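You operate a simulated robot arm through the tools that you are given. There is no shell and no other tool. Be economical: measure what you need, move in short steps, check, and stop when the job is done.

You run a simulated two-armed robot. Do the job below in one go: nothing can be reset, and whatever is moved stays where it is left.

JOB
Put the blue tube in the grey tray. Then fetch the label block labelled "BROWN 60" from the top of table five and set it on the lower shelf of the oil rack. Then turn the press five hold dial to 2 seconds. Then lift the grey lid open. Keep to this order.

It is judged by the outcome, as a careful person would: the job done as asked, and still so three seconds after it is handed in. It fails if anything else is knocked over, pushed out of place, dropped, spilled or broken. A push-on lid holds only when it is set on centred and level and pressed home; a screw cap is set on level and turned clockwise until tight.

ROBOT AND FRAMES
Two 7-joint arms with fingered hands on one trunk, on a base that drives. Base frame: it is fixed to the floor where the robot stands at the start and does not move with it; the origin is under the middle of the robot, x ahead of it, y to its left, z up; the surface under the hand at the start is at about z = 860. Readings come in mm, degrees, newtons and seconds.
The left shoulder is at the start at [79, 125, 1118], the right one opposite. With the tool pointing down near the work surface each hand reaches from about 460 to 820 mm from the robot's upright axis, wherever it stands, measured 20 degrees to its own side. Places, roughly: blue tube (3x2x3 cm) [700, 200, 900]; grey lid [-3800, -4500, 900]; grey tray (26x31x8 cm) [700, -2400, 900]; label block [1000, -250, 750]; lower shelf of the oil rack [2200, 2400, 400]; press five hold dial [2500, -600, 1300]. Payload 3.6 kg a hand.
Tool frame (each hand has its own): the origin (TCP) lies between the finger pads and is the grasp point; the fingertips stand 30 mm ahead of it; z points along the fingers, y is the line along which they close. The gripper opens to 104 mm. The gripper's body begins 35 mm behind the TCP. The gripper is a hand of 4 fingers: y runs from the thumb to the fingers, the wrist lies at [-15, -104, -178] in the tool frame.
Orientation is told as [roll, pitch, yaw] about the base's x, y, z axes, in that order, counted from this pose: with the fingers straight down and the wrist toward the robot, the tool's x, y and z point along [0, 1, 0], [1, 0, 0] and [0, 0, -1] of the base frame.

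CONTROLS
- The arms move only by the tool send_rows. It takes "left_commands", "right_commands" or both (then of equal length, played together; a hand with none holds still); each is a list of rows, each a list of 6 numbers: the shift along the tool's x, y, z in mm, then the turn, a rotation vector about the tool's x, y, z in degrees. In form: [[dx, dy, dz, wx, wy, wz], ...]. A call has 1 to 10 rows; each row shifts and turns the commanded pose from where the row before left it, along the tool's axes as they then stand. A row lasts 0.2 s, in which the tool goes at most 50 mm and 8.6 degrees; a call with a longer step from one row to the next is refused whole. A pose out of reach is approached as far as the arm can. The call stops where the force on the tool passes 40 N (or 10 N more than at its start, if that is more) or the arm is blocked; 0.2 s more then pass. In this call time passes only in rows, and 0.2 s behind the last. The reply holds the time, the measured pose of the TCP, the force on the tool along the base axes, the opening and the grip force, in the units named above and with some noise, with the torque about the TCP (base axes, N m) and any sound that the robot's microphone picked up.
- Cameras (640 x 400 px; columns grow to the right, rows downward): "scene" is now at [199.7, -3.5, 1278.4]; the picture's right is [-0.03, -1.00, 0.00], its down [-0.35, 0.01, -0.94] and it looks along [0.94, -0.02, -0.35] (base axes); focal length 247 px, centre (320, 200). "left" rides on the left gripper at [-61, -92, -130] in its tool frame; the picture's right is [-0.81, -0.27, 0.52], its down [0.53, -0.71, 0.46] and it looks along [0.24, 0.64, 0.72] (tool axes); focal length 275 px, centre (320, 200). "right" rides on the right gripper at [61, -92, -130] in its tool frame; the picture's right is [-0.81, 0.28, -0.52], its down [-0.53, -0.71, 0.46] and it looks along [-0.24, 0.64, 0.72] (tool axes); focal length 275 px, centre (320, 200). There is no depth. A picture from a camera that has moved, and an enlarged one, comes with that camera's place and axes in the base frame and with its lens.
- get_image(camera): a new picture of that camera. The clock stands still meanwhile.
- raise_lower(by): slides the trunk up (or, below 0, down) by that many mm; the arms and the scene camera ride with it, the base frame stays. It gives what a move gives, with no picture.
- steer(legs): drives the robot by 1 to 6 legs, each [ahead, left, turn to the left] in mm, mm and degrees, along the robot's own axes; the way and the turn of a leg run together, so that a leg with both is an arc; at most 1500 mm and 180 degrees a leg. The arms and the cameras ride along, it lands a little off, and it stops where it bumps. It gives what a move gives.
- finger_targets(index, middle, ring, thumb_bend, thumb_turn, hand): sets how far each is bent, from 0 (flat) to 1 (curled in); at 0.3 the hand is open as for a grip, at 0.7 the pads meet at the TCP. One left out holds its place. A second passes; each finger stops where it meets its share of the squeeze, and holds until it gets a number again. It is the only way to open and close the hand. It gives what a move gives, with no picture; readings hold the bend of each and the force on the fingers (four entries, about 0 where the hand has none), thumb and palm. thumb_turn goes from beside the hand (0) to across from the fingers (1), as for a grip.
- aim_head(pan, tilt): turns the head with the scene camera to pan (to the left, within 80 degrees either way) and tilt (down, from -29 to 69), counted from straight ahead of the robot. It gives what a move gives.
- enlarge(camera, box): a new picture of the part [left, top, right, bottom] of that camera's present view, enlarged. The clock stands still meanwhile.
- sign_off(): hands the job in; it is judged then, once.

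Go step by step. Nothing tells you exact positions but the pictures and the camera data: compare them with the known pose of the tool, close in by small moves and look again before you grip or let go. The budget is 165 turns and 138 pictures, counting those below and the enlarged ones. Unless the task says otherwise, let go and move clear before handing in, and close with one line.

The tools are called after ">>>" as name(argument=value, ...) on one line, values as JSON. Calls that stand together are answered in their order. send_rows: Moves the arms, as the interface text tells. Its arguments: {"type":"object","properties":{"left_commands":{"type":"array","items":{"type":"array","items":{"type":"number"}}},"right_commands":{"type":"array","items":{"type":"array","items":{"type":"number"}}}},"required":[]} The other tools are called the same way: raise_lower (by) slides the trunk up or down; finger_targets (index, middle, ring, thumb_bend, thumb_turn, hand) moves the fingers one by one; steer (legs) drives the base; aim_head (pan, tilt) turns the head that bears the scene camera; get_image (camera) takes a picture; enlarge (camera, box) takes an enlarged picture of a part of a camera's view; sign_off () hands the job in.

At the start:

```text
time_s: 0.0
left_tool_pos: [482.5, 176.4, 1116.2]
left_tcp_rot: [0.0, 0.0, 0.1]
left_force: [0.1, 0.0, 0.7]
left_ft_torque: [-0.01, 0.01, 0.0]
left_grip_width: 103.7
left_finger_force: 0.0
left_shape: jaw
left_bend: [0.3, 0.3, 0.3, 0.3, 0.98]
left_finger forces: [0.0, 0.1, 0.1, 0.0, 0.0, 0.0]
right_tool_pos: [472.3, -186.7, 1156.3]
right_tcp_rot: [0.0, 0.0, 0.1]
right_force: [-0.4, 0.1, 0.6]
right_ft_torque: [0.03, -0.02, 0.02]
right_grip_width: 103.5
right_finger_force: 0.1
right_shape: jaw
right_bend: [0.3, 0.3, 0.3, 0.3, 0.98]
right_finger forces: [0.1, 0.0, 0.1, 0.0, 0.1, 0.0]
trunk travel left (down, up): [-350.0, 186.0]
robot x, y, heading: [0.5, 1.3, -0.0]
head pan, tilt: [-1.5, 20.4]
```

scene: 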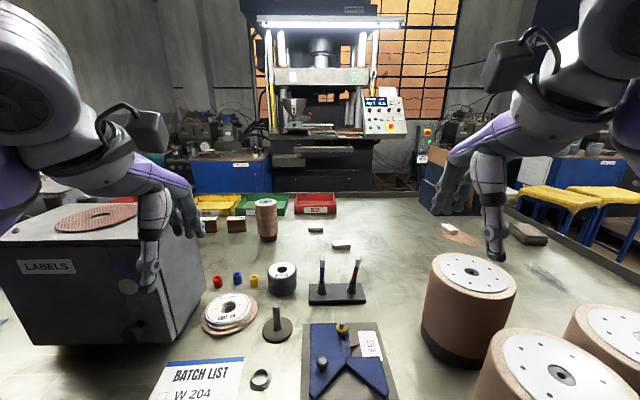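
right: 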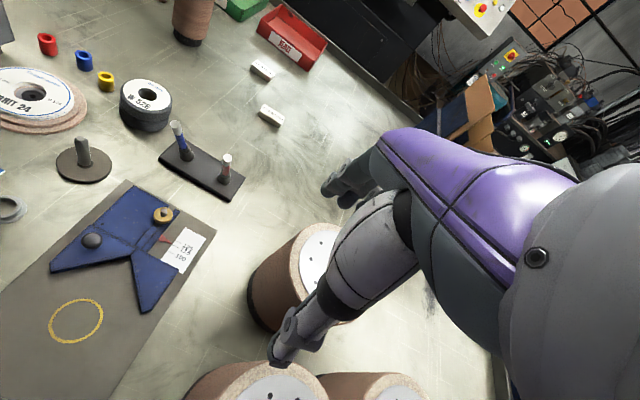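
left: 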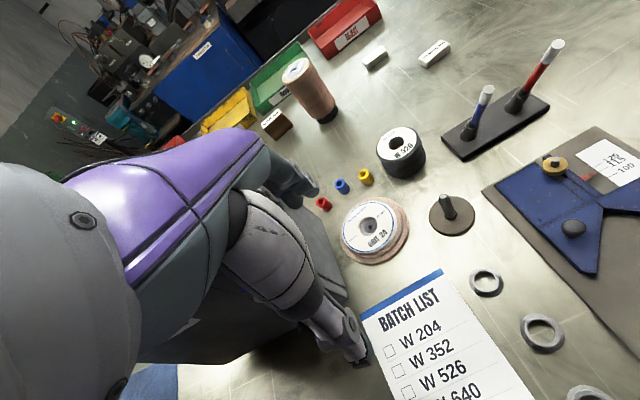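

I see the table with small red, blue and yellow tubes at about [720, 190] and several small label blocks. I'll look closer at both.

>>> enlarge(camera="scene", box=[190, 190, 370, 300])

>>> enlarge(camera="scene", box=[380, 150, 640, 300])

>>> enlarge(camera="left", box=[240, 0, 480, 150])

```text
3.56 times, centred on (280, 245) of scene
camera zoom: at [199.7, -3.5, 1278.4], right [-0.03, -1.0, 0.0], down [-0.35, 0.01, -0.94], along [0.94, -0.02, -0.35], focal length 879 px, centre (462, 40)
```

zoom: 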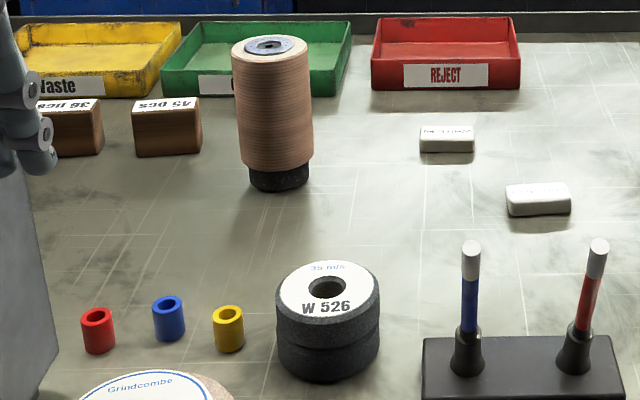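

```text
2.46 times, centred on (510, 225) of scene
camera zoom: at [199.7, -3.5, 1278.4], right [-0.03, -1.0, 0.0], down [-0.35, 0.01, -0.94], along [0.94, -0.02, -0.35], focal length 609 px, centre (-148, 138)
```

zoom: 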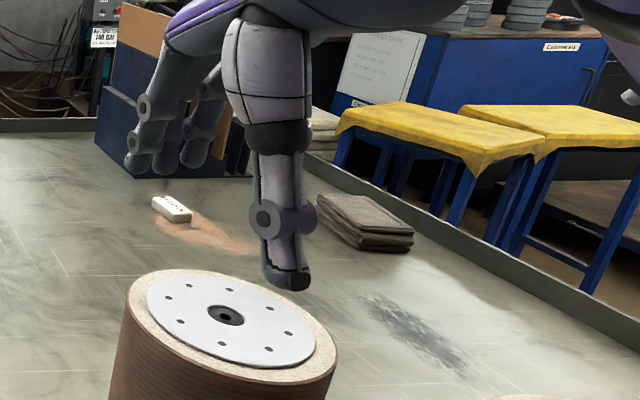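

```text
2.67 times, centred on (360, 75) of left
camera zoom: at [390.5, 114.5, 1246.1], right [-0.27, -0.81, -0.52], down [-0.71, 0.53, -0.46], along [0.64, 0.24, -0.72], focal length 734 px, centre (213, 533)
```

zoom: 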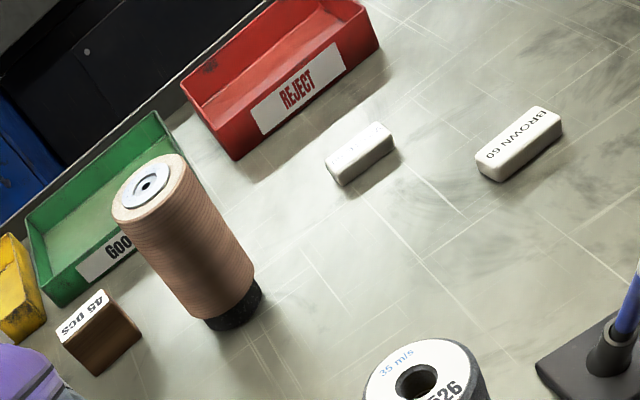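

Tubes and label blocks are clear; one block reads BROWN 60 at about [870, -86]. I'll look around to identify "table five" and the other places.

>>> aim_head(pan=-70, tilt=15)

>>> get_image(camera="scene")

>>> aim_head(pan=70, tilt=15)

>>> get_image(camera="scene")

>>> aim_head(pan=0, tilt=-5)

>>> get_image(camera="scene")

>>> aim_head(pan=0, tilt=60)

>>> get_image(camera="scene")

```text
time_s: 1.4
left_tool_pos: [482.9, 176.9, 1117.0]
left_tcp_rot: [0.0, 0.0, -0.1]
left_force: [-0.5, 0.2, 0.6]
left_ft_torque: [-0.02, 0.01, 0.03]
left_grip_width: 103.9
left_finger_force: 0.0
left_shape: jaw
left_bend: [0.3, 0.3, 0.3, 0.3, 0.98]
left_finger forces: [0.0, 0.1, 0.1, 0.0, 0.1, 0.0]
right_tool_pos: [471.6, -187.6, 1156.1]
right_tcp_rot: [0.0, 0.0, 0.0]
right_force: [0.0, -0.2, 0.3]
right_ft_torque: [0.0, -0.01, 0.01]
right_grip_width: 103.8
right_finger_force: 0.0
right_shape: jaw
right_bend: [0.3, 0.3, 0.3, 0.3, 0.98]
right_finger forces: [0.1, 0.0, 0.0, 0.0, 0.0, 0.0]
trunk travel left (down, up): [-350.0, 186.0]
robot x, y, heading: [1.7, 2.3, 0.0]
head pan, tilt: [-70.0, 15.0]
```

```text
131 pictures are left
camera scene: at [138.6, -88.8, 1287.2], right [-0.94, -0.34, 0.0], down [-0.09, 0.24, -0.97], along [0.33, -0.91, -0.26], focal length 247 px, centre (320, 200)
```

scene: 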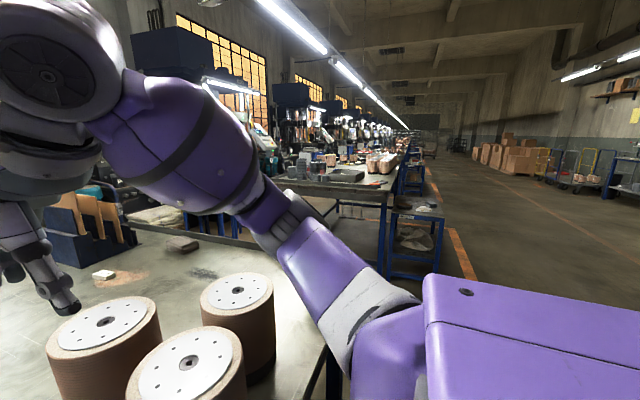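

```text
time_s: 3.6
left_tool_pos: [481.7, 175.8, 1116.9]
left_tcp_rot: [0.0, 0.0, 0.0]
left_force: [-0.3, 0.1, -0.3]
left_ft_torque: [0.01, 0.01, -0.04]
left_grip_width: 103.6
left_finger_force: 0.1
left_shape: jaw
left_bend: [0.3, 0.3, 0.3, 0.3, 0.98]
left_finger forces: [0.0, 0.1, 0.0, 0.1, 0.0, 0.0]
right_tool_pos: [472.7, -187.6, 1156.4]
right_tcp_rot: [-0.1, 0.1, 0.1]
right_force: [-0.8, 0.8, 0.0]
right_ft_torque: [-0.02, -0.02, 0.03]
right_grip_width: 103.5
right_finger_force: 0.1
right_shape: jaw
right_bend: [0.3, 0.3, 0.3, 0.3, 0.98]
right_finger forces: [0.0, 0.0, 0.0, 0.0, 0.1, 0.0]
trunk travel left (down, up): [-350.0, 186.0]
robot x, y, heading: [-0.3, -0.9, 0.3]
head pan, tilt: [70.0, 15.0]
```

```text
130 pictures are left
camera scene: at [138.6, 86.7, 1287.2], right [0.94, -0.34, 0.0], down [-0.09, -0.24, -0.97], along [0.33, 0.91, -0.26], focal length 247 px, centre (320, 200)
```

scene: 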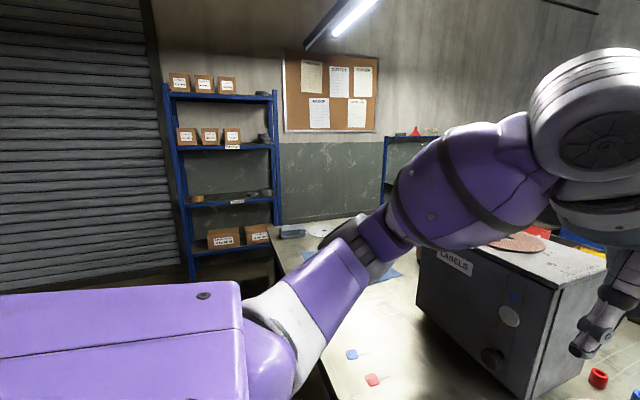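

```text
time_s: 5.0
left_tool_pos: [481.7, 177.0, 1116.0]
left_tcp_rot: [0.0, -0.1, 0.0]
left_force: [0.3, 0.1, 0.3]
left_ft_torque: [0.0, 0.01, 0.0]
left_grip_width: 103.5
left_finger_force: 0.1
left_shape: jaw
left_bend: [0.3, 0.3, 0.3, 0.3, 0.98]
left_finger forces: [0.1, 0.0, 0.0, 0.1, 0.0, 0.0]
right_tool_pos: [473.6, -186.5, 1156.9]
right_tcp_rot: [-0.1, 0.0, 0.1]
right_force: [0.0, 0.1, 0.5]
right_ft_torque: [0.01, -0.02, -0.03]
right_grip_width: 103.7
right_finger_force: 0.1
right_shape: jaw
right_bend: [0.3, 0.3, 0.3, 0.3, 0.98]
right_finger forces: [0.1, 0.0, 0.0, 0.0, 0.1, 0.0]
trunk travel left (down, up): [-350.0, 186.0]
robot x, y, heading: [-0.5, -2.6, -0.0]
head pan, tilt: [0.0, -5.0]
```

```text
129 pictures are left
camera scene: at [194.1, -1.0, 1319.1], right [0.0, -1.0, 0.0], down [0.09, 0.0, -1.0], along [1.0, 0.0, 0.09], focal length 247 px, centre (320, 200)
```

scene: 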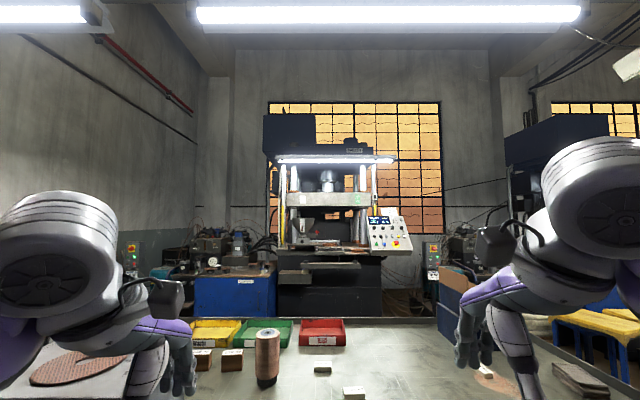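

```text
time_s: 6.4
left_tool_pos: [482.1, 175.7, 1117.1]
left_tcp_rot: [0.0, 0.0, 0.0]
left_force: [-1.1, -0.6, -0.2]
left_ft_torque: [-0.03, 0.0, 0.03]
left_grip_width: 103.7
left_finger_force: 0.1
left_shape: jaw
left_bend: [0.3, 0.3, 0.3, 0.3, 0.98]
left_finger forces: [0.0, 0.0, 0.0, 0.1, 0.0, 0.0]
right_tool_pos: [471.6, -187.1, 1156.1]
right_tcp_rot: [0.0, 0.1, 0.0]
right_force: [-0.8, 0.7, -0.6]
right_ft_torque: [-0.02, -0.02, 0.01]
right_grip_width: 103.7
right_finger_force: 0.0
right_shape: jaw
right_bend: [0.3, 0.3, 0.3, 0.3, 0.98]
right_finger forces: [0.1, 0.1, 0.1, 0.1, 0.0, 0.0]
trunk travel left (down, up): [-350.0, 186.0]
robot x, y, heading: [0.0, 2.1, 0.1]
head pan, tilt: [0.0, 60.0]
```

```text
128 pictures are left
camera scene: at [173.3, -1.1, 1221.0], right [0.0, -1.0, 0.0], down [-0.87, 0.0, -0.5], along [0.5, 0.0, -0.87], focal length 247 px, centre (320, 200)
```

scene: 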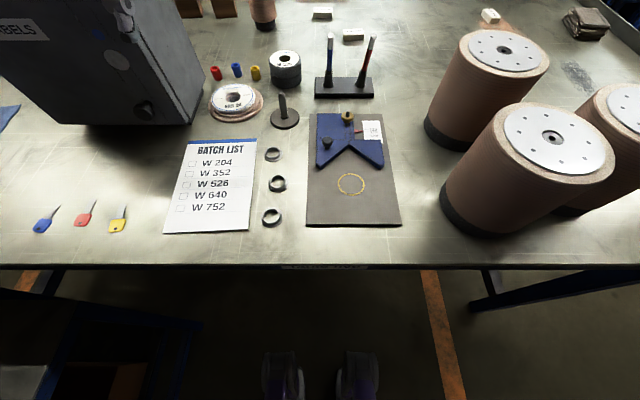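

The table's front edge carries a small plate; I'll read it, and look over toward the next table.

>>> enlarge(camera="scene", box=[280, 255, 370, 280])

>>> enlarge(camera="scene", box=[190, 40, 310, 130])

>>> aim_head(pan=-65, tilt=10)

>>> enlarge(camera="scene", box=[240, 100, 480, 250])

```text
7.11 times, centred on (325, 268) of scene
camera zoom: at [173.3, -1.1, 1221.0], right [0.0, -1.0, 0.0], down [-0.87, 0.0, -0.5], along [0.5, 0.0, -0.87], focal length 1758 px, centre (284, -280)
```

zoom: 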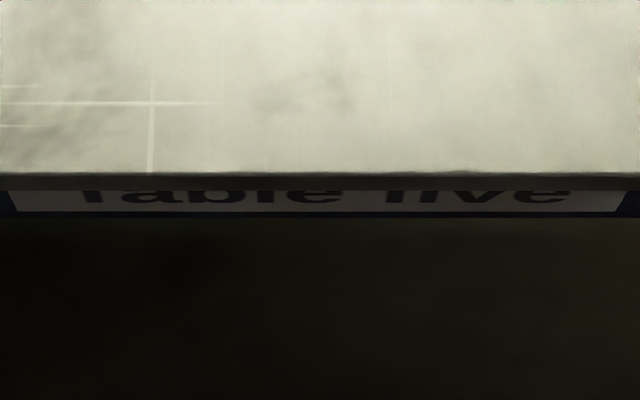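

```text
4.44 times, centred on (250, 85) of scene
camera zoom: at [173.3, -1.1, 1221.0], right [0.0, -1.0, 0.0], down [-0.87, 0.0, -0.5], along [0.5, 0.0, -0.87], focal length 1099 px, centre (631, 711)
```

zoom: 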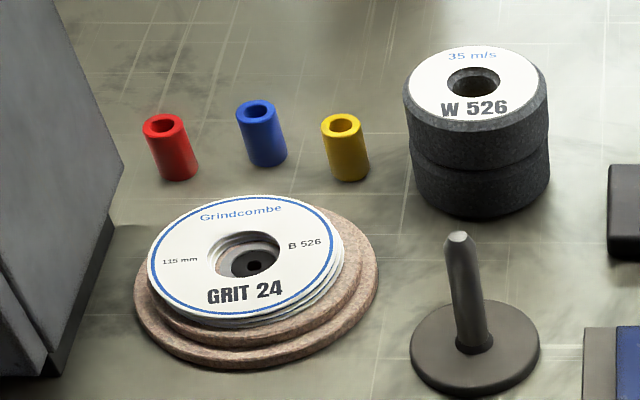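

```text
time_s: 7.8
left_tool_pos: [483.1, 176.3, 1116.3]
left_tcp_rot: [0.1, 0.0, 0.0]
left_force: [-0.5, -0.1, 0.4]
left_ft_torque: [0.0, -0.02, 0.01]
left_grip_width: 103.6
left_finger_force: 0.0
left_shape: jaw
left_bend: [0.3, 0.3, 0.3, 0.3, 0.98]
left_finger forces: [0.1, 0.0, 0.1, 0.0, 0.0, 0.0]
right_tool_pos: [472.2, -186.3, 1156.0]
right_tcp_rot: [0.0, 0.0, 0.1]
right_force: [0.3, 0.1, -0.4]
right_ft_torque: [0.02, -0.01, 0.0]
right_grip_width: 103.8
right_finger_force: 0.1
right_shape: jaw
right_bend: [0.3, 0.3, 0.3, 0.3, 0.98]
right_finger forces: [0.1, 0.1, 0.0, 0.0, 0.0, 0.0]
trunk travel left (down, up): [-350.0, 186.0]
robot x, y, heading: [-0.1, -0.4, -0.1]
head pan, tilt: [-65.0, 10.0]
```

```text
2.67 times, centred on (360, 175) of scene
camera zoom: at [146.0, -85.4, 1295.3], right [-0.91, -0.42, 0.0], down [-0.07, 0.16, -0.98], along [0.42, -0.89, -0.17], focal length 659 px, centre (213, 267)
```

zoom: 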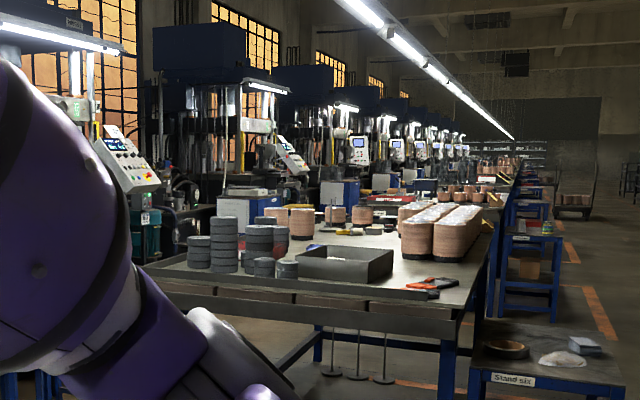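

This is Table five, so that BROWN 60 block is the right one, and the tray stands on table six. Now the blue tube at about [717, 189]; I move the left hand above it with a narrowed thumb and middle finger.

>>> send_rows(left_commands=[[2, 39, 20, 0, 0, 0], [2, 39, 20, 0, 0, 0], [2, 39, 25, 0, 0, 0], [2, 39, 25, 0, 0, 0], [2, 39, 25, 0, 0, 0], [2, 39, 25, 0, 0, 0]])

>>> finger_targets(hand="left", middle=0.48, thumb_bend=0.48, index=0.3, ring=0.3)

>>> get_image(camera="left")

>>> aim_head(pan=15, tilt=35)

>>> get_image(camera="scene")

```text
time_s: 9.4
left_tool_pos: [690.2, 200.1, 1037.5]
left_tcp_rot: [-0.3, -6.0, 0.8]
left_force: [0.3, 0.5, 0.1]
left_ft_torque: [-0.02, 0.01, 0.02]
left_grip_width: 103.7
left_finger_force: 0.0
left_shape: jaw
left_bend: [0.3, 0.3, 0.3, 0.3, 0.98]
left_finger forces: [0.0, 0.0, 0.1, 0.0, 0.0, 0.1]
right_tool_pos: [442.1, -187.0, 1166.9]
right_tcp_rot: [0.2, -1.3, 0.7]
right_force: [-0.5, -1.2, 0.6]
right_ft_torque: [0.03, -0.03, 0.01]
right_grip_width: 104.0
right_finger_force: 0.0
right_shape: jaw
right_bend: [0.3, 0.3, 0.3, 0.3, 0.98]
right_finger forces: [0.0, 0.1, 0.0, 0.1, 0.0, 0.0]
trunk travel left (down, up): [-350.0, 186.0]
robot x, y, heading: [-8.7, -1.1, 0.4]
head pan, tilt: [-65.0, 10.0]
stopped in row 6 (left hand): the arm was blocked; the commanded pose is now the measured one
```

```text
time_s: 10.6
left_tool_pos: [697.6, 200.9, 1044.8]
left_tcp_rot: [-0.5, -6.6, 0.5]
left_force: [-0.2, -0.5, -0.1]
left_ft_torque: [0.0, -0.01, -0.01]
left_grip_width: 80.5
left_finger_force: 0.1
left_shape: fingers
left_bend: [0.3, 0.48, 0.3, 0.48, 0.98]
left_finger forces: [0.0, 0.0, 0.0, 0.1, 0.0, 0.1]
right_tool_pos: [450.2, -185.3, 1163.4]
right_tcp_rot: [0.3, -0.9, 0.7]
right_force: [-0.4, -0.5, 0.7]
right_ft_torque: [0.01, 0.0, 0.0]
right_grip_width: 103.9
right_finger_force: 0.2
right_shape: jaw
right_bend: [0.3, 0.3, 0.3, 0.3, 0.98]
right_finger forces: [0.0, 0.0, 0.1, 0.1, 0.0, 0.1]
trunk travel left (down, up): [-350.0, 186.0]
robot x, y, heading: [-7.2, -1.9, 0.8]
head pan, tilt: [-65.0, 10.0]
stopped (left hand): the arm was blocked; the commanded pose is now the measured one
```

```text
124 pictures are left
camera left: at [591.8, 138.7, 1163.3], right [-0.21, -0.82, -0.54], down [-0.66, 0.52, -0.54], along [0.72, 0.24, -0.65], focal length 275 px, centre (320, 200)
```

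left: 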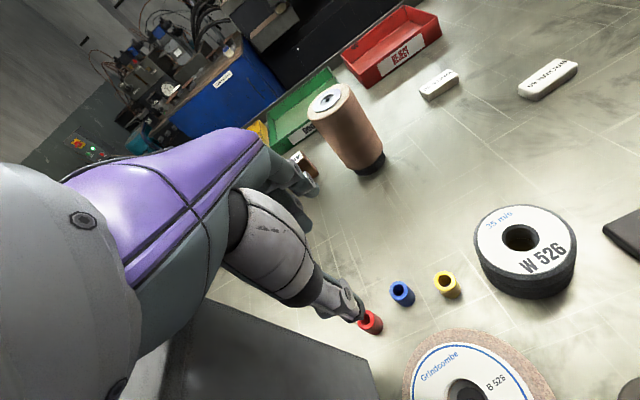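

```text
time_s: 12.1
left_tool_pos: [697.1, 199.0, 1046.9]
left_tcp_rot: [-0.4, -6.6, 0.2]
left_force: [-1.1, 0.3, 0.2]
left_ft_torque: [0.01, -0.01, 0.01]
left_grip_width: 80.7
left_finger_force: 0.0
left_shape: fingers
left_bend: [0.3, 0.48, 0.3, 0.48, 0.98]
left_finger forces: [0.0, 0.0, 0.0, 0.1, 0.0, 0.0]
right_tool_pos: [449.4, -182.6, 1165.2]
right_tcp_rot: [-0.1, -1.0, 0.4]
right_force: [-0.2, -0.2, -0.3]
right_ft_torque: [0.01, 0.01, 0.0]
right_grip_width: 104.0
right_finger_force: 0.0
right_shape: jaw
right_bend: [0.3, 0.3, 0.3, 0.3, 0.98]
right_finger forces: [0.0, 0.0, 0.1, 0.1, 0.1, 0.0]
trunk travel left (down, up): [-350.0, 186.0]
robot x, y, heading: [-4.6, 0.2, 0.6]
head pan, tilt: [15.0, 35.0]
```

```text
123 pictures are left
camera scene: at [164.1, 22.8, 1259.0], right [0.27, -0.96, 0.0], down [-0.54, -0.15, -0.83], along [0.8, 0.22, -0.56], focal length 247 px, centre (320, 200)
```

scene: 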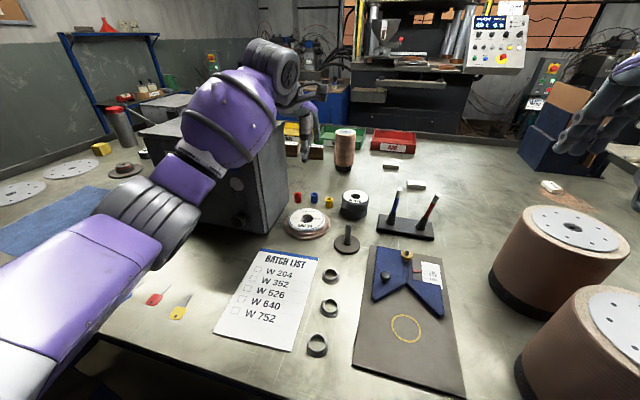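

The left arm met the LABELS box and stopped. I back it off the way it came; I'll use the right hand instead, from further left.

>>> send_rows(left_commands=[[-2, -30, -15, 0, 0, 0], [-2, -35, -15, 2, 0, 0], [-2, -39, -15, 2, 0, 0], [-2, -39, -15, 2.6, 0, 0], [-2, -40, -10, 0, 0, 0], [-2, -40, 0, 0, 0, 0]])

>>> get_image(camera="scene")

```text
time_s: 13.5
left_tool_pos: [491.2, 188.2, 1086.0]
left_tcp_rot: [-0.3, 2.2, 0.1]
left_force: [-0.5, 0.2, -1.0]
left_ft_torque: [0.0, 0.0, 0.01]
left_grip_width: 80.7
left_finger_force: 0.0
left_shape: fingers
left_bend: [0.3, 0.48, 0.3, 0.48, 0.98]
left_finger forces: [0.1, 0.0, 0.0, 0.0, 0.0, 0.0]
right_tool_pos: [470.2, -182.4, 1157.0]
right_tcp_rot: [0.1, 0.0, 0.6]
right_force: [0.8, 1.2, 0.3]
right_ft_torque: [-0.04, -0.03, 0.0]
right_grip_width: 104.0
right_finger_force: 0.0
right_shape: jaw
right_bend: [0.3, 0.3, 0.3, 0.3, 0.98]
right_finger forces: [0.0, 0.1, 0.1, 0.1, 0.0, 0.0]
trunk travel left (down, up): [-350.0, 186.0]
robot x, y, heading: [-1.7, -1.1, 0.6]
head pan, tilt: [15.0, 35.0]
```

```text
122 pictures are left
camera scene: at [187.3, 24.0, 1255.3], right [0.27, -0.96, 0.0], down [-0.55, -0.15, -0.82], along [0.79, 0.22, -0.57], focal length 247 px, centre (320, 200)
```

scene: 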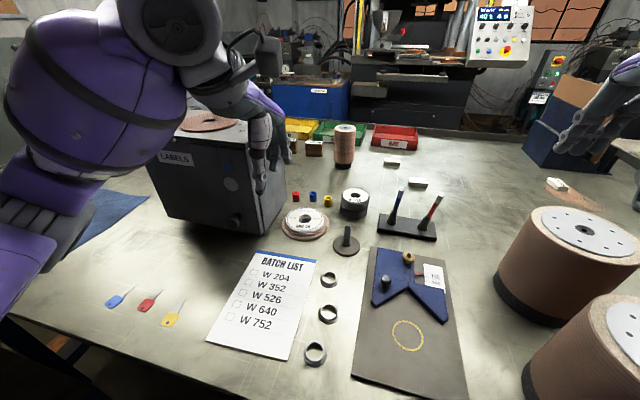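

The box looks unmoved. I'll turn the robot 35° left in place so the right arm, free of the box, faces the tube.

>>> steer(legs=[[0, 0, 35]])

>>> aim_head(pan=-15, tilt=30)

>>> get_image(camera="scene")

```text
time_s: 14.5
left_tool_pos: [476.6, 212.7, 1086.1]
left_tcp_rot: [-1.2, 1.8, 2.0]
left_force: [6.1, -12.0, 0.7]
left_ft_torque: [0.16, 0.01, -0.98]
left_grip_width: 80.6
left_finger_force: 6.6
left_shape: fingers
left_bend: [0.3, 0.48, 0.28, 0.48, 0.98]
left_finger forces: [0.1, 0.0, 13.6, 0.0, 0.1, 0.0]
right_tool_pos: [484.4, -146.2, 1155.1]
right_tcp_rot: [0.1, 0.0, 5.1]
right_force: [-0.1, 0.1, -0.6]
right_ft_torque: [-0.03, -0.03, 0.01]
right_grip_width: 103.9
right_finger_force: 0.1
right_shape: jaw
right_bend: [0.3, 0.3, 0.3, 0.3, 0.98]
right_finger forces: [0.0, 0.1, 0.0, 0.0, 0.1, 0.1]
trunk travel left (down, up): [-350.0, 186.0]
robot x, y, heading: [-1.8, -3.4, 5.0]
head pan, tilt: [15.0, 35.0]
stopped in leg 1: the force on the tool passed its limit at 59 N (the readings are from after the stop); the commanded pose is now the measured one
```

```text
time_s: 15.4
left_tool_pos: [475.1, 214.2, 1084.4]
left_tcp_rot: [-1.2, 1.9, 2.4]
left_force: [7.0, -16.7, 2.2]
left_ft_torque: [0.25, 0.01, -1.22]
left_grip_width: 80.7
left_finger_force: 9.8
left_shape: fingers
left_bend: [0.3, 0.48, 0.28, 0.48, 0.98]
left_finger forces: [0.0, 0.1, 18.9, 0.0, 0.0, 0.0]
right_tool_pos: [484.8, -146.5, 1156.1]
right_tcp_rot: [0.2, -0.1, 5.2]
right_force: [-0.7, -0.4, 0.2]
right_ft_torque: [0.01, 0.02, -0.02]
right_grip_width: 103.9
right_finger_force: 0.0
right_shape: jaw
right_bend: [0.3, 0.3, 0.3, 0.3, 0.98]
right_finger forces: [0.1, 0.0, 0.0, 0.1, 0.1, 0.0]
trunk travel left (down, up): [-350.0, 186.0]
robot x, y, heading: [-1.1, -0.2, 4.9]
head pan, tilt: [-15.0, 30.0]
```

```text
121 pictures are left
camera scene: at [192.6, -9.3, 1262.9], right [-0.17, -0.99, 0.0], down [-0.49, 0.09, -0.87], along [0.85, -0.15, -0.5], focal length 247 px, centre (320, 200)
```

scene: 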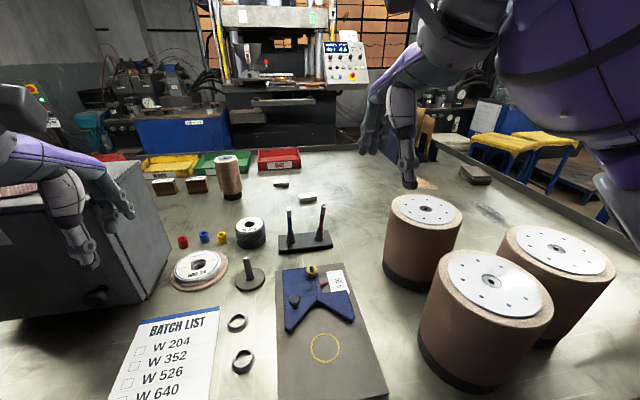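

The left ring finger touched the LABELS box while turning. I turn back and then back away before tucking the left arm.

>>> steer(legs=[[0, 0, -6], [-350, 0, 0]])

>>> aim_head(pan=15, tilt=25)

>>> get_image(camera="scene")

>>> aim_head(pan=50, tilt=55)

>>> get_image(camera="scene")

```text
time_s: 18.3
left_tool_pos: [142.2, 171.1, 1085.1]
left_tcp_rot: [-1.1, 1.9, -3.2]
left_force: [-0.9, -0.9, 0.2]
left_ft_torque: [0.01, 0.02, 0.0]
left_grip_width: 80.6
left_finger_force: 0.0
left_shape: fingers
left_bend: [0.3, 0.48, 0.3, 0.48, 0.98]
left_finger forces: [0.0, 0.0, 0.1, 0.1, 0.0, 0.0]
right_tool_pos: [115.3, -186.8, 1158.4]
right_tcp_rot: [0.0, -0.1, -0.6]
right_force: [-0.3, -0.3, 0.1]
right_ft_torque: [0.0, 0.02, -0.02]
right_grip_width: 103.8
right_finger_force: 0.0
right_shape: jaw
right_bend: [0.3, 0.3, 0.3, 0.3, 0.98]
right_finger forces: [0.0, 0.0, 0.0, 0.0, 0.0, 0.1]
trunk travel left (down, up): [-350.0, 186.0]
robot x, y, heading: [-354.7, 6.8, -0.7]
head pan, tilt: [-15.0, 30.0]
```

```text
time_s: 19.2
left_tool_pos: [142.7, 173.1, 1084.6]
left_tcp_rot: [-1.1, 1.8, -3.2]
left_force: [-1.0, -0.5, 0.1]
left_ft_torque: [-0.02, -0.03, -0.01]
left_grip_width: 80.6
left_finger_force: 0.0
left_shape: fingers
left_bend: [0.3, 0.48, 0.3, 0.48, 0.98]
left_finger forces: [0.0, 0.0, 0.1, 0.0, 0.1, 0.0]
right_tool_pos: [115.7, -187.2, 1156.8]
right_tcp_rot: [0.0, 0.0, -0.6]
right_force: [0.2, 0.3, 0.6]
right_ft_torque: [-0.01, -0.02, -0.01]
right_grip_width: 103.8
right_finger_force: 0.1
right_shape: jaw
right_bend: [0.3, 0.3, 0.3, 0.3, 0.98]
right_finger forces: [0.0, 0.0, 0.1, 0.0, 0.1, 0.0]
trunk travel left (down, up): [-350.0, 186.0]
robot x, y, heading: [-350.9, 5.0, -0.7]
head pan, tilt: [15.0, 25.0]
```

```text
120 pictures are left
camera scene: at [-159.4, 25.7, 1271.0], right [0.25, -0.97, 0.0], down [-0.41, -0.1, -0.91], along [0.88, 0.22, -0.42], focal length 247 px, centre (320, 200)
```

scene: 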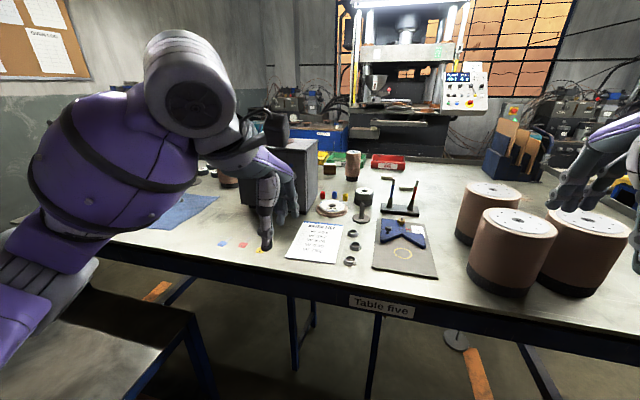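

```text
time_s: 20.2
left_tool_pos: [143.0, 171.7, 1085.0]
left_tcp_rot: [-1.1, 1.8, -3.3]
left_force: [0.7, 0.5, -0.2]
left_ft_torque: [0.01, 0.01, 0.0]
left_grip_width: 81.1
left_finger_force: 0.0
left_shape: fingers
left_bend: [0.3, 0.48, 0.3, 0.48, 0.98]
left_finger forces: [0.0, 0.0, 0.0, 0.1, 0.0, 0.0]
right_tool_pos: [114.6, -187.2, 1156.5]
right_tcp_rot: [0.0, -0.1, -0.6]
right_force: [-0.4, 0.0, 0.9]
right_ft_torque: [-0.02, 0.01, 0.04]
right_grip_width: 103.9
right_finger_force: 0.1
right_shape: jaw
right_bend: [0.3, 0.3, 0.3, 0.3, 0.98]
right_finger forces: [0.0, 0.1, 0.0, 0.0, 0.1, 0.0]
trunk travel left (down, up): [-350.0, 186.0]
robot x, y, heading: [-359.0, 2.8, -0.6]
head pan, tilt: [50.0, 55.0]
```

```text
119 pictures are left
camera scene: at [-201.6, 57.6, 1227.1], right [0.76, -0.65, 0.0], down [-0.53, -0.62, -0.57], along [0.37, 0.44, -0.82], focal length 247 px, centre (320, 200)
```

scene: 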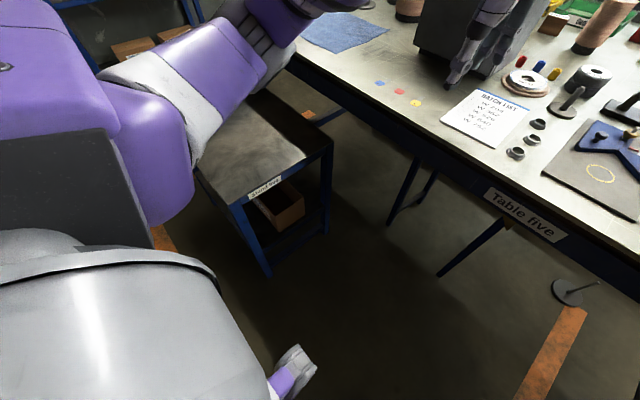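

Backed clear; box stands as before. Now turn left here and then approach the table sideways with the right arm toward the tubes.

>>> steer(legs=[[0, 0, 36], [291, -204, 0]])

>>> aim_head(pan=-20, tilt=35)

>>> get_image(camera="scene")

```text
time_s: 24.3
left_tool_pos: [302.0, 436.8, 1085.3]
left_tcp_rot: [-1.1, 1.9, 32.7]
left_force: [-0.9, -1.0, 0.1]
left_ft_torque: [0.0, 0.02, 0.01]
left_grip_width: 80.3
left_finger_force: 0.1
left_shape: fingers
left_bend: [0.3, 0.48, 0.3, 0.48, 0.98]
left_finger forces: [0.0, 0.0, 0.1, 0.1, 0.1, 0.1]
right_tool_pos: [489.7, 128.6, 1157.2]
right_tcp_rot: [0.0, 0.1, 35.3]
right_force: [1.2, 0.5, -0.8]
right_ft_torque: [0.01, -0.03, 0.01]
right_grip_width: 103.8
right_finger_force: 0.1
right_shape: jaw
right_bend: [0.3, 0.3, 0.3, 0.3, 0.98]
right_finger forces: [0.0, 0.0, 0.1, 0.0, 0.0, 0.0]
trunk travel left (down, up): [-350.0, 186.0]
robot x, y, heading: [-2.3, 8.2, 35.2]
head pan, tilt: [50.0, 55.0]
```

```text
time_s: 25.7
left_tool_pos: [301.0, 437.0, 1084.8]
left_tcp_rot: [-1.1, 1.9, 32.7]
left_force: [-0.5, 0.3, -0.8]
left_ft_torque: [-0.01, -0.03, 0.04]
left_grip_width: 80.7
left_finger_force: 0.1
left_shape: fingers
left_bend: [0.3, 0.48, 0.3, 0.48, 0.98]
left_finger forces: [0.0, 0.0, 0.0, 0.1, 0.1, 0.0]
right_tool_pos: [490.5, 130.3, 1157.0]
right_tcp_rot: [0.0, -0.1, 35.3]
right_force: [-0.4, 0.6, -0.9]
right_ft_torque: [0.02, 0.0, 0.02]
right_grip_width: 103.5
right_finger_force: 0.0
right_shape: jaw
right_bend: [0.3, 0.3, 0.3, 0.3, 0.98]
right_finger forces: [0.0, 0.1, 0.0, 0.0, 0.0, 0.1]
trunk travel left (down, up): [-350.0, 186.0]
robot x, y, heading: [-5.5, 11.9, 35.4]
head pan, tilt: [-20.0, 35.0]
```

```text
118 pictures are left
camera scene: at [168.1, 93.8, 1255.2], right [0.26, -0.96, 0.0], down [-0.55, -0.15, -0.82], along [0.79, 0.22, -0.57], focal length 247 px, centre (320, 200)
```

scene: 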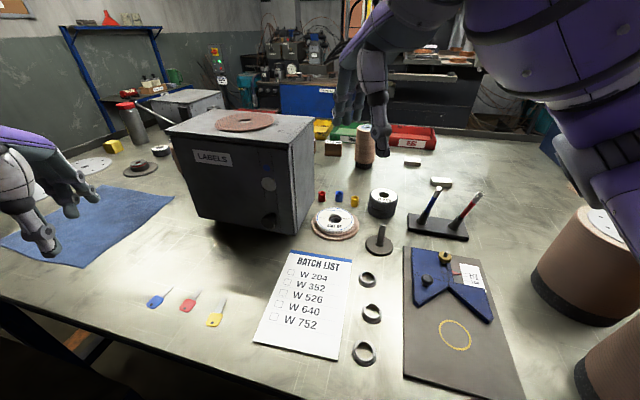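

The right hand has a clear path now. I turn it to close along x and bring it above the tube at a safe height, with thumb and middle finger narrowed.

>>> finger_targets(hand="right", middle=0.48, thumb_bend=0.48)

>>> send_rows(right_commands=[[0, 0, 0, 0, 0, 7.5], [0, 0, 0, 0, 0, 7.5], [0, 0, 0, 0, 0, 7.5], [0, 0, 0, 0, 0, 7.5], [7, 35, 5, 0, 0, 0], [7, 35, 10, 0, 0, 0], [7, 35, 15, 0, 0, 0], [7, 38, 15, 0, 0, 0], [7, 38, 15, 0, 0, 0], [7, 38, 15, 0, 0, 0]])

>>> get_image(camera="right")

>>> get_image(camera="scene")

```text
time_s: 26.7
left_tool_pos: [300.4, 437.9, 1085.3]
left_tcp_rot: [-1.1, 1.9, 32.7]
left_force: [0.2, 0.4, -0.1]
left_ft_torque: [-0.01, 0.02, 0.02]
left_grip_width: 80.6
left_finger_force: 0.1
left_shape: fingers
left_bend: [0.3, 0.48, 0.3, 0.48, 0.98]
left_finger forces: [0.1, 0.0, 0.0, 0.0, 0.0, 0.0]
right_tool_pos: [489.3, 129.3, 1156.0]
right_tcp_rot: [0.1, -0.1, 35.3]
right_force: [-0.6, -0.1, -0.6]
right_ft_torque: [0.0, 0.03, 0.04]
right_grip_width: 80.8
right_finger_force: 0.1
right_shape: fingers
right_bend: [0.3, 0.48, 0.3, 0.48, 0.98]
right_finger forces: [0.0, 0.0, 0.0, 0.1, 0.0, 0.1]
trunk travel left (down, up): [-350.0, 186.0]
robot x, y, heading: [-4.5, 8.8, 35.2]
head pan, tilt: [-20.0, 35.0]
```

```text
time_s: 28.9
left_tool_pos: [300.5, 437.6, 1084.6]
left_tcp_rot: [-1.1, 1.8, 32.7]
left_force: [0.2, 0.6, -0.1]
left_ft_torque: [0.0, 0.01, 0.0]
left_grip_width: 80.5
left_finger_force: 0.0
left_shape: fingers
left_bend: [0.3, 0.48, 0.3, 0.48, 0.98]
left_finger forces: [0.0, 0.0, 0.1, 0.0, 0.0, 0.0]
right_tool_pos: [702.8, 191.5, 1079.6]
right_tcp_rot: [-0.1, -0.1, 5.3]
right_force: [-0.3, -0.7, 0.1]
right_ft_torque: [0.01, 0.02, -0.01]
right_grip_width: 80.5
right_finger_force: 0.1
right_shape: fingers
right_bend: [0.3, 0.48, 0.3, 0.48, 0.98]
right_finger forces: [0.1, 0.1, 0.0, 0.0, 0.0, 0.0]
trunk travel left (down, up): [-350.0, 186.0]
robot x, y, heading: [-4.4, 12.8, 35.3]
head pan, tilt: [-20.0, 35.0]
```

```text
117 pictures are left
camera right: at [605.0, 243.9, 1208.8], right [0.35, -0.78, 0.52], down [-0.66, -0.6, -0.46], along [0.67, -0.18, -0.72], focal length 275 px, centre (320, 200)
```

right: 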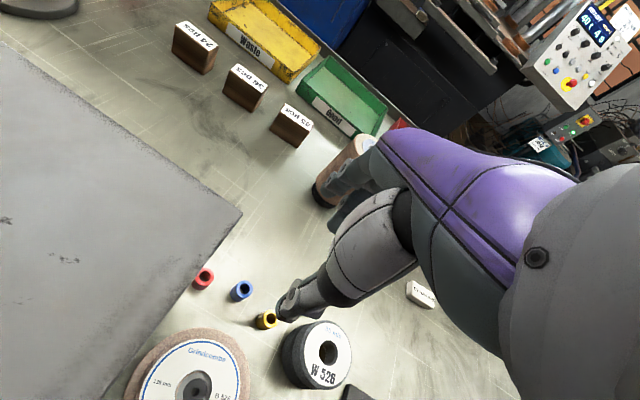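

```text
116 pictures are left
camera scene: at [168.7, 94.1, 1255.1], right [0.26, -0.96, 0.0], down [-0.55, -0.15, -0.82], along [0.79, 0.22, -0.57], focal length 247 px, centre (320, 200)
```

scene: 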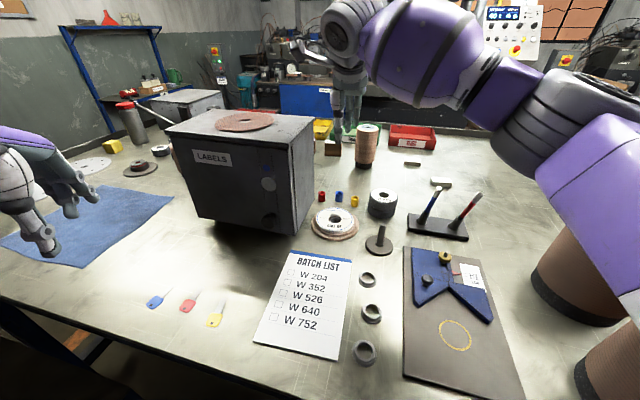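

Tube at about [717, 193]. I narrow the thumb more to clear the disc stack, align and descend partway.

>>> finger_targets(hand="right", thumb_bend=0.57, middle=0.52)

>>> send_rows(right_commands=[[0, 7, 20, 0, 0, 0], [0, 7, 40, 0, 0, 0], [0, 0, 40, 0, 0, 0], [0, 0, 35, 0, 0, 0]])

>>> get_image(camera="right")

>>> enlarge(camera="scene", box=[270, 130, 430, 250])

```text
time_s: 29.9
left_tool_pos: [300.6, 437.3, 1085.0]
left_tcp_rot: [-1.0, 1.8, 32.7]
left_force: [-0.5, 0.0, -0.2]
left_ft_torque: [0.0, 0.02, -0.02]
left_grip_width: 80.5
left_finger_force: 0.1
left_shape: fingers
left_bend: [0.3, 0.48, 0.3, 0.48, 0.98]
left_finger forces: [0.1, 0.0, 0.1, 0.0, 0.0, 0.1]
right_tool_pos: [701.9, 191.2, 1080.0]
right_tcp_rot: [0.1, -0.1, 5.3]
right_force: [0.2, -0.3, 0.3]
right_ft_torque: [0.0, -0.02, 0.0]
right_grip_width: 70.5
right_finger_force: 0.1
right_shape: fingers
right_bend: [0.3, 0.52, 0.3, 0.56, 0.98]
right_finger forces: [0.1, 0.0, 0.0, 0.0, 0.0, 0.0]
trunk travel left (down, up): [-350.0, 186.0]
robot x, y, heading: [-3.6, 7.1, 35.3]
head pan, tilt: [-20.0, 35.0]
```

```text
time_s: 30.9
left_tool_pos: [301.1, 436.3, 1084.4]
left_tcp_rot: [-1.1, 1.9, 32.6]
left_force: [-0.3, 1.0, -0.2]
left_ft_torque: [0.02, -0.01, -0.03]
left_grip_width: 80.7
left_finger_force: 0.0
left_shape: fingers
left_bend: [0.3, 0.48, 0.3, 0.48, 0.98]
left_finger forces: [0.0, 0.1, 0.0, 0.0, 0.0, 0.1]
right_tool_pos: [717.9, 196.3, 967.4]
right_tcp_rot: [2.2, -1.1, 4.9]
right_force: [-2.9, -2.5, 7.3]
right_ft_torque: [0.52, 0.38, 0.36]
right_grip_width: 70.3
right_finger_force: 0.1
right_shape: fingers
right_bend: [0.3, 0.52, 0.3, 0.56, 0.98]
right_finger forces: [0.0, 0.0, 0.1, 0.1, 0.0, 0.0]
trunk travel left (down, up): [-350.0, 186.0]
robot x, y, heading: [-2.0, 9.9, 35.4]
head pan, tilt: [-20.0, 35.0]
stopped in row 4 (right hand): the force on the tool passed its limit at 62 N (the readings are from after the stop); the commanded pose is now the measured one
```

```text
115 pictures are left
camera right: at [619.6, 245.5, 1098.3], right [0.34, -0.8, 0.49], down [-0.66, -0.57, -0.49], along [0.67, -0.16, -0.72], focal length 275 px, centre (320, 200)
```

right: 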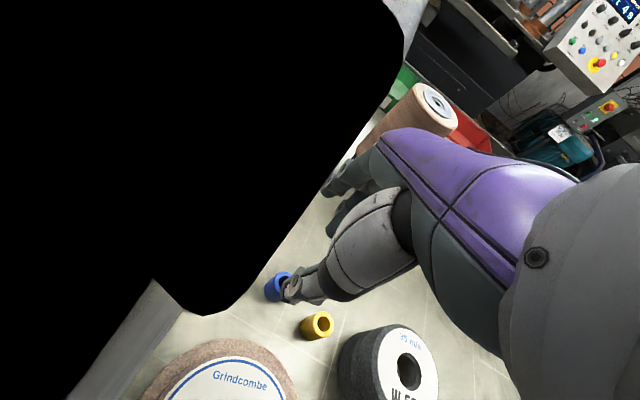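

```text
3.33 times, centred on (350, 190) of scene
camera zoom: at [168.0, 93.5, 1255.3], right [0.26, -0.96, 0.0], down [-0.55, -0.15, -0.82], along [0.79, 0.22, -0.57], focal length 824 px, centre (220, 233)
```

zoom: 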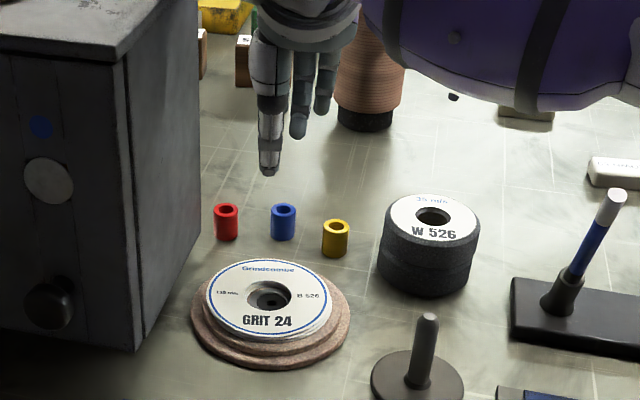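

The hand camera's housing rested on the LABELS box top. I lift off and turn the hand so the camera is swung away from the box.

>>> send_rows(right_commands=[[0, 0, -40, 0, 0, 0], [0, 0, -40, 1.1, -2.2, 0], [0, 0, 0, 0, 0, -8], [0, 0, 0, 0, 0, -8], [0, 0, 0, 0, 0, -8], [0, 0, 0, 0, 0, -8]])

>>> get_image(camera="right")

>>> get_image(camera="scene")

```text
time_s: 32.3
left_tool_pos: [302.8, 438.2, 1084.9]
left_tcp_rot: [-1.1, 1.9, 32.7]
left_force: [-0.3, 0.4, 0.8]
left_ft_torque: [-0.01, 0.0, 0.04]
left_grip_width: 80.5
left_finger_force: 0.1
left_shape: fingers
left_bend: [0.3, 0.48, 0.3, 0.48, 0.98]
left_finger forces: [0.1, 0.1, 0.0, 0.0, 0.0, 0.0]
right_tool_pos: [718.4, 192.5, 1046.8]
right_tcp_rot: [-0.2, 0.2, 37.0]
right_force: [-0.2, 1.4, 0.1]
right_ft_torque: [-0.01, 0.01, -0.03]
right_grip_width: 70.4
right_finger_force: 0.1
right_shape: fingers
right_bend: [0.3, 0.52, 0.3, 0.56, 0.98]
right_finger forces: [0.0, 0.0, 0.0, 0.0, 0.0, 0.0]
trunk travel left (down, up): [-350.0, 186.0]
robot x, y, heading: [0.6, 8.6, 35.2]
head pan, tilt: [-20.0, 35.0]
```

```text
113 pictures are left
camera right: at [607.5, 188.3, 1176.3], right [0.71, -0.48, 0.52], down [-0.25, -0.86, -0.45], along [0.66, 0.19, -0.73], focal length 275 px, centre (320, 200)
```

right: 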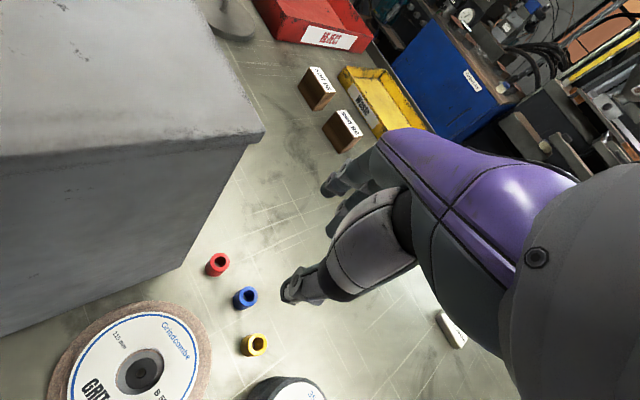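

```text
112 pictures are left
camera scene: at [168.4, 93.6, 1255.2], right [0.26, -0.96, 0.0], down [-0.55, -0.15, -0.82], along [0.79, 0.22, -0.57], focal length 247 px, centre (320, 200)
```

scene: 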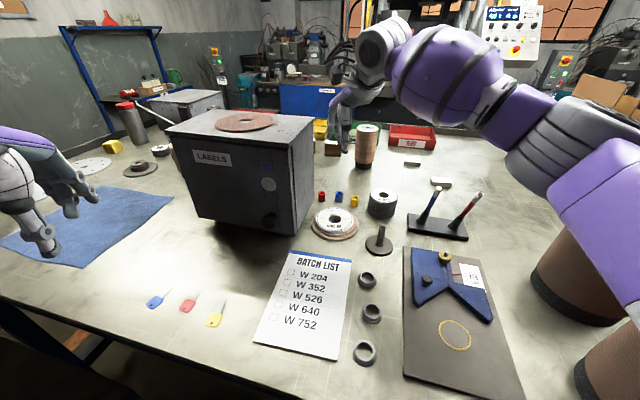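

Tube confirmed at [715, 192], camera now clear of the box. Descend in steps.

>>> send_rows(right_commands=[[2, -2, 30, 0, 0, 0], [0, 0, 30, 0, 0, 0], [0, 0, 30, 0, 0, 0], [0, 0, 20, 0, 0, 0]])

>>> get_image(camera="right")

>>> enlarge(camera="scene", box=[270, 130, 430, 250])

```text
time_s: 33.3
left_tool_pos: [302.0, 437.3, 1084.8]
left_tcp_rot: [-1.1, 1.9, 32.8]
left_force: [-0.4, 0.4, -0.4]
left_ft_torque: [0.0, 0.0, -0.01]
left_grip_width: 80.4
left_finger_force: 0.0
left_shape: fingers
left_bend: [0.3, 0.48, 0.3, 0.48, 0.98]
left_finger forces: [0.0, 0.0, 0.0, 0.0, 0.0, 0.0]
right_tool_pos: [714.2, 194.0, 934.7]
right_tcp_rot: [-0.2, 0.2, 37.0]
right_force: [0.6, -0.4, -0.2]
right_ft_torque: [-0.02, 0.01, 0.03]
right_grip_width: 70.3
right_finger_force: 0.1
right_shape: fingers
right_bend: [0.3, 0.52, 0.3, 0.56, 0.98]
right_finger forces: [0.0, 0.0, 0.0, 0.0, 0.1, 0.1]
trunk travel left (down, up): [-350.0, 186.0]
robot x, y, heading: [-3.8, 7.6, 35.2]
head pan, tilt: [-20.0, 35.0]
```

```text
111 pictures are left
camera right: at [604.2, 188.8, 1066.0], right [0.71, -0.48, 0.52], down [-0.25, -0.86, -0.45], along [0.66, 0.19, -0.73], focal length 275 px, centre (320, 200)
```

right: 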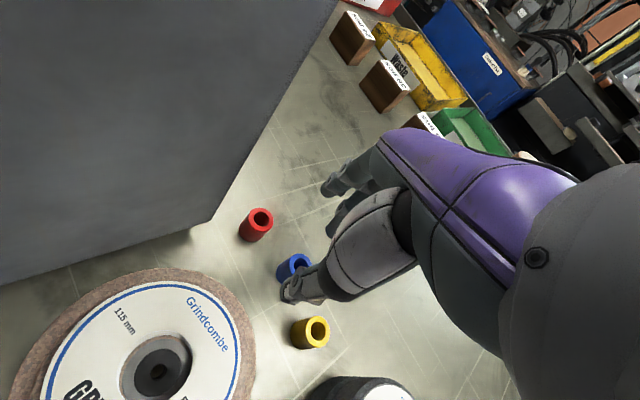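

```text
3.33 times, centred on (350, 190) of scene
camera zoom: at [168.4, 93.7, 1255.2], right [0.26, -0.96, 0.0], down [-0.55, -0.15, -0.82], along [0.79, 0.22, -0.57], focal length 824 px, centre (220, 233)
```

zoom: 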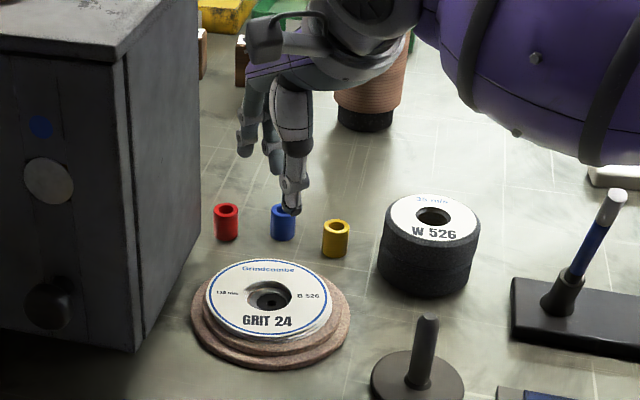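

Thumb and tube line up well. I lower to just above grasp height and look.

>>> send_rows(right_commands=[[0, 0, 20, 0, 0, 0], [0, 0, 18, 0, 0, 0]])

>>> get_image(camera="right")

>>> enlarge(camera="scene", box=[300, 160, 380, 220])

```text
time_s: 33.9
left_tool_pos: [301.6, 436.5, 1085.2]
left_tcp_rot: [-1.2, 1.9, 32.7]
left_force: [-0.1, -0.6, 0.2]
left_ft_torque: [0.0, -0.02, 0.0]
left_grip_width: 80.8
left_finger_force: 0.1
left_shape: fingers
left_bend: [0.3, 0.48, 0.3, 0.48, 0.98]
left_finger forces: [0.0, 0.0, 0.0, 0.0, 0.0, 0.0]
right_tool_pos: [717.2, 192.6, 898.4]
right_tcp_rot: [-0.2, 0.3, 36.8]
right_force: [-0.2, 0.3, 0.3]
right_ft_torque: [0.01, -0.01, 0.04]
right_grip_width: 70.6
right_finger_force: 0.1
right_shape: fingers
right_bend: [0.3, 0.52, 0.3, 0.56, 0.98]
right_finger forces: [0.0, 0.0, 0.0, 0.1, 0.1, 0.1]
trunk travel left (down, up): [-350.0, 186.0]
robot x, y, heading: [-4.9, 11.2, 35.6]
head pan, tilt: [-20.0, 35.0]
```

```text
109 pictures are left
camera right: at [605.6, 187.7, 1028.6], right [0.71, -0.48, 0.52], down [-0.25, -0.86, -0.45], along [0.66, 0.19, -0.73], focal length 275 px, centre (320, 200)
```

right: 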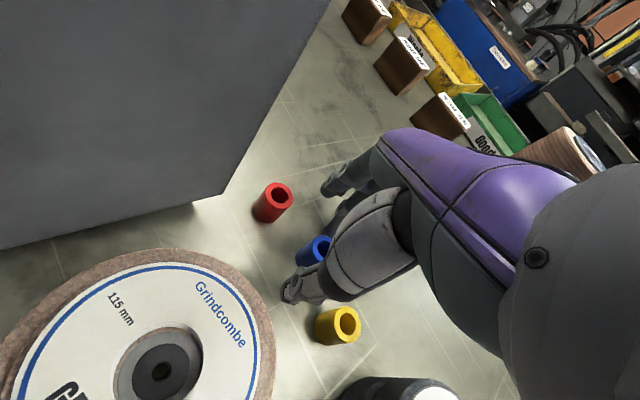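

```text
6.67 times, centred on (340, 190) of scene
camera zoom: at [168.4, 93.8, 1255.2], right [0.26, -0.96, 0.0], down [-0.55, -0.15, -0.82], along [0.79, 0.22, -0.57], focal length 1649 px, centre (187, 267)
```

zoom: 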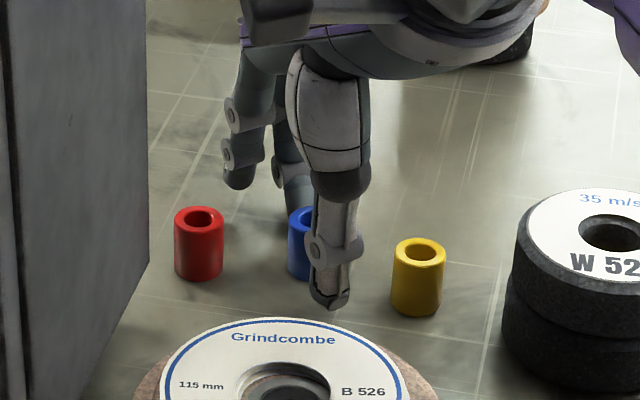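

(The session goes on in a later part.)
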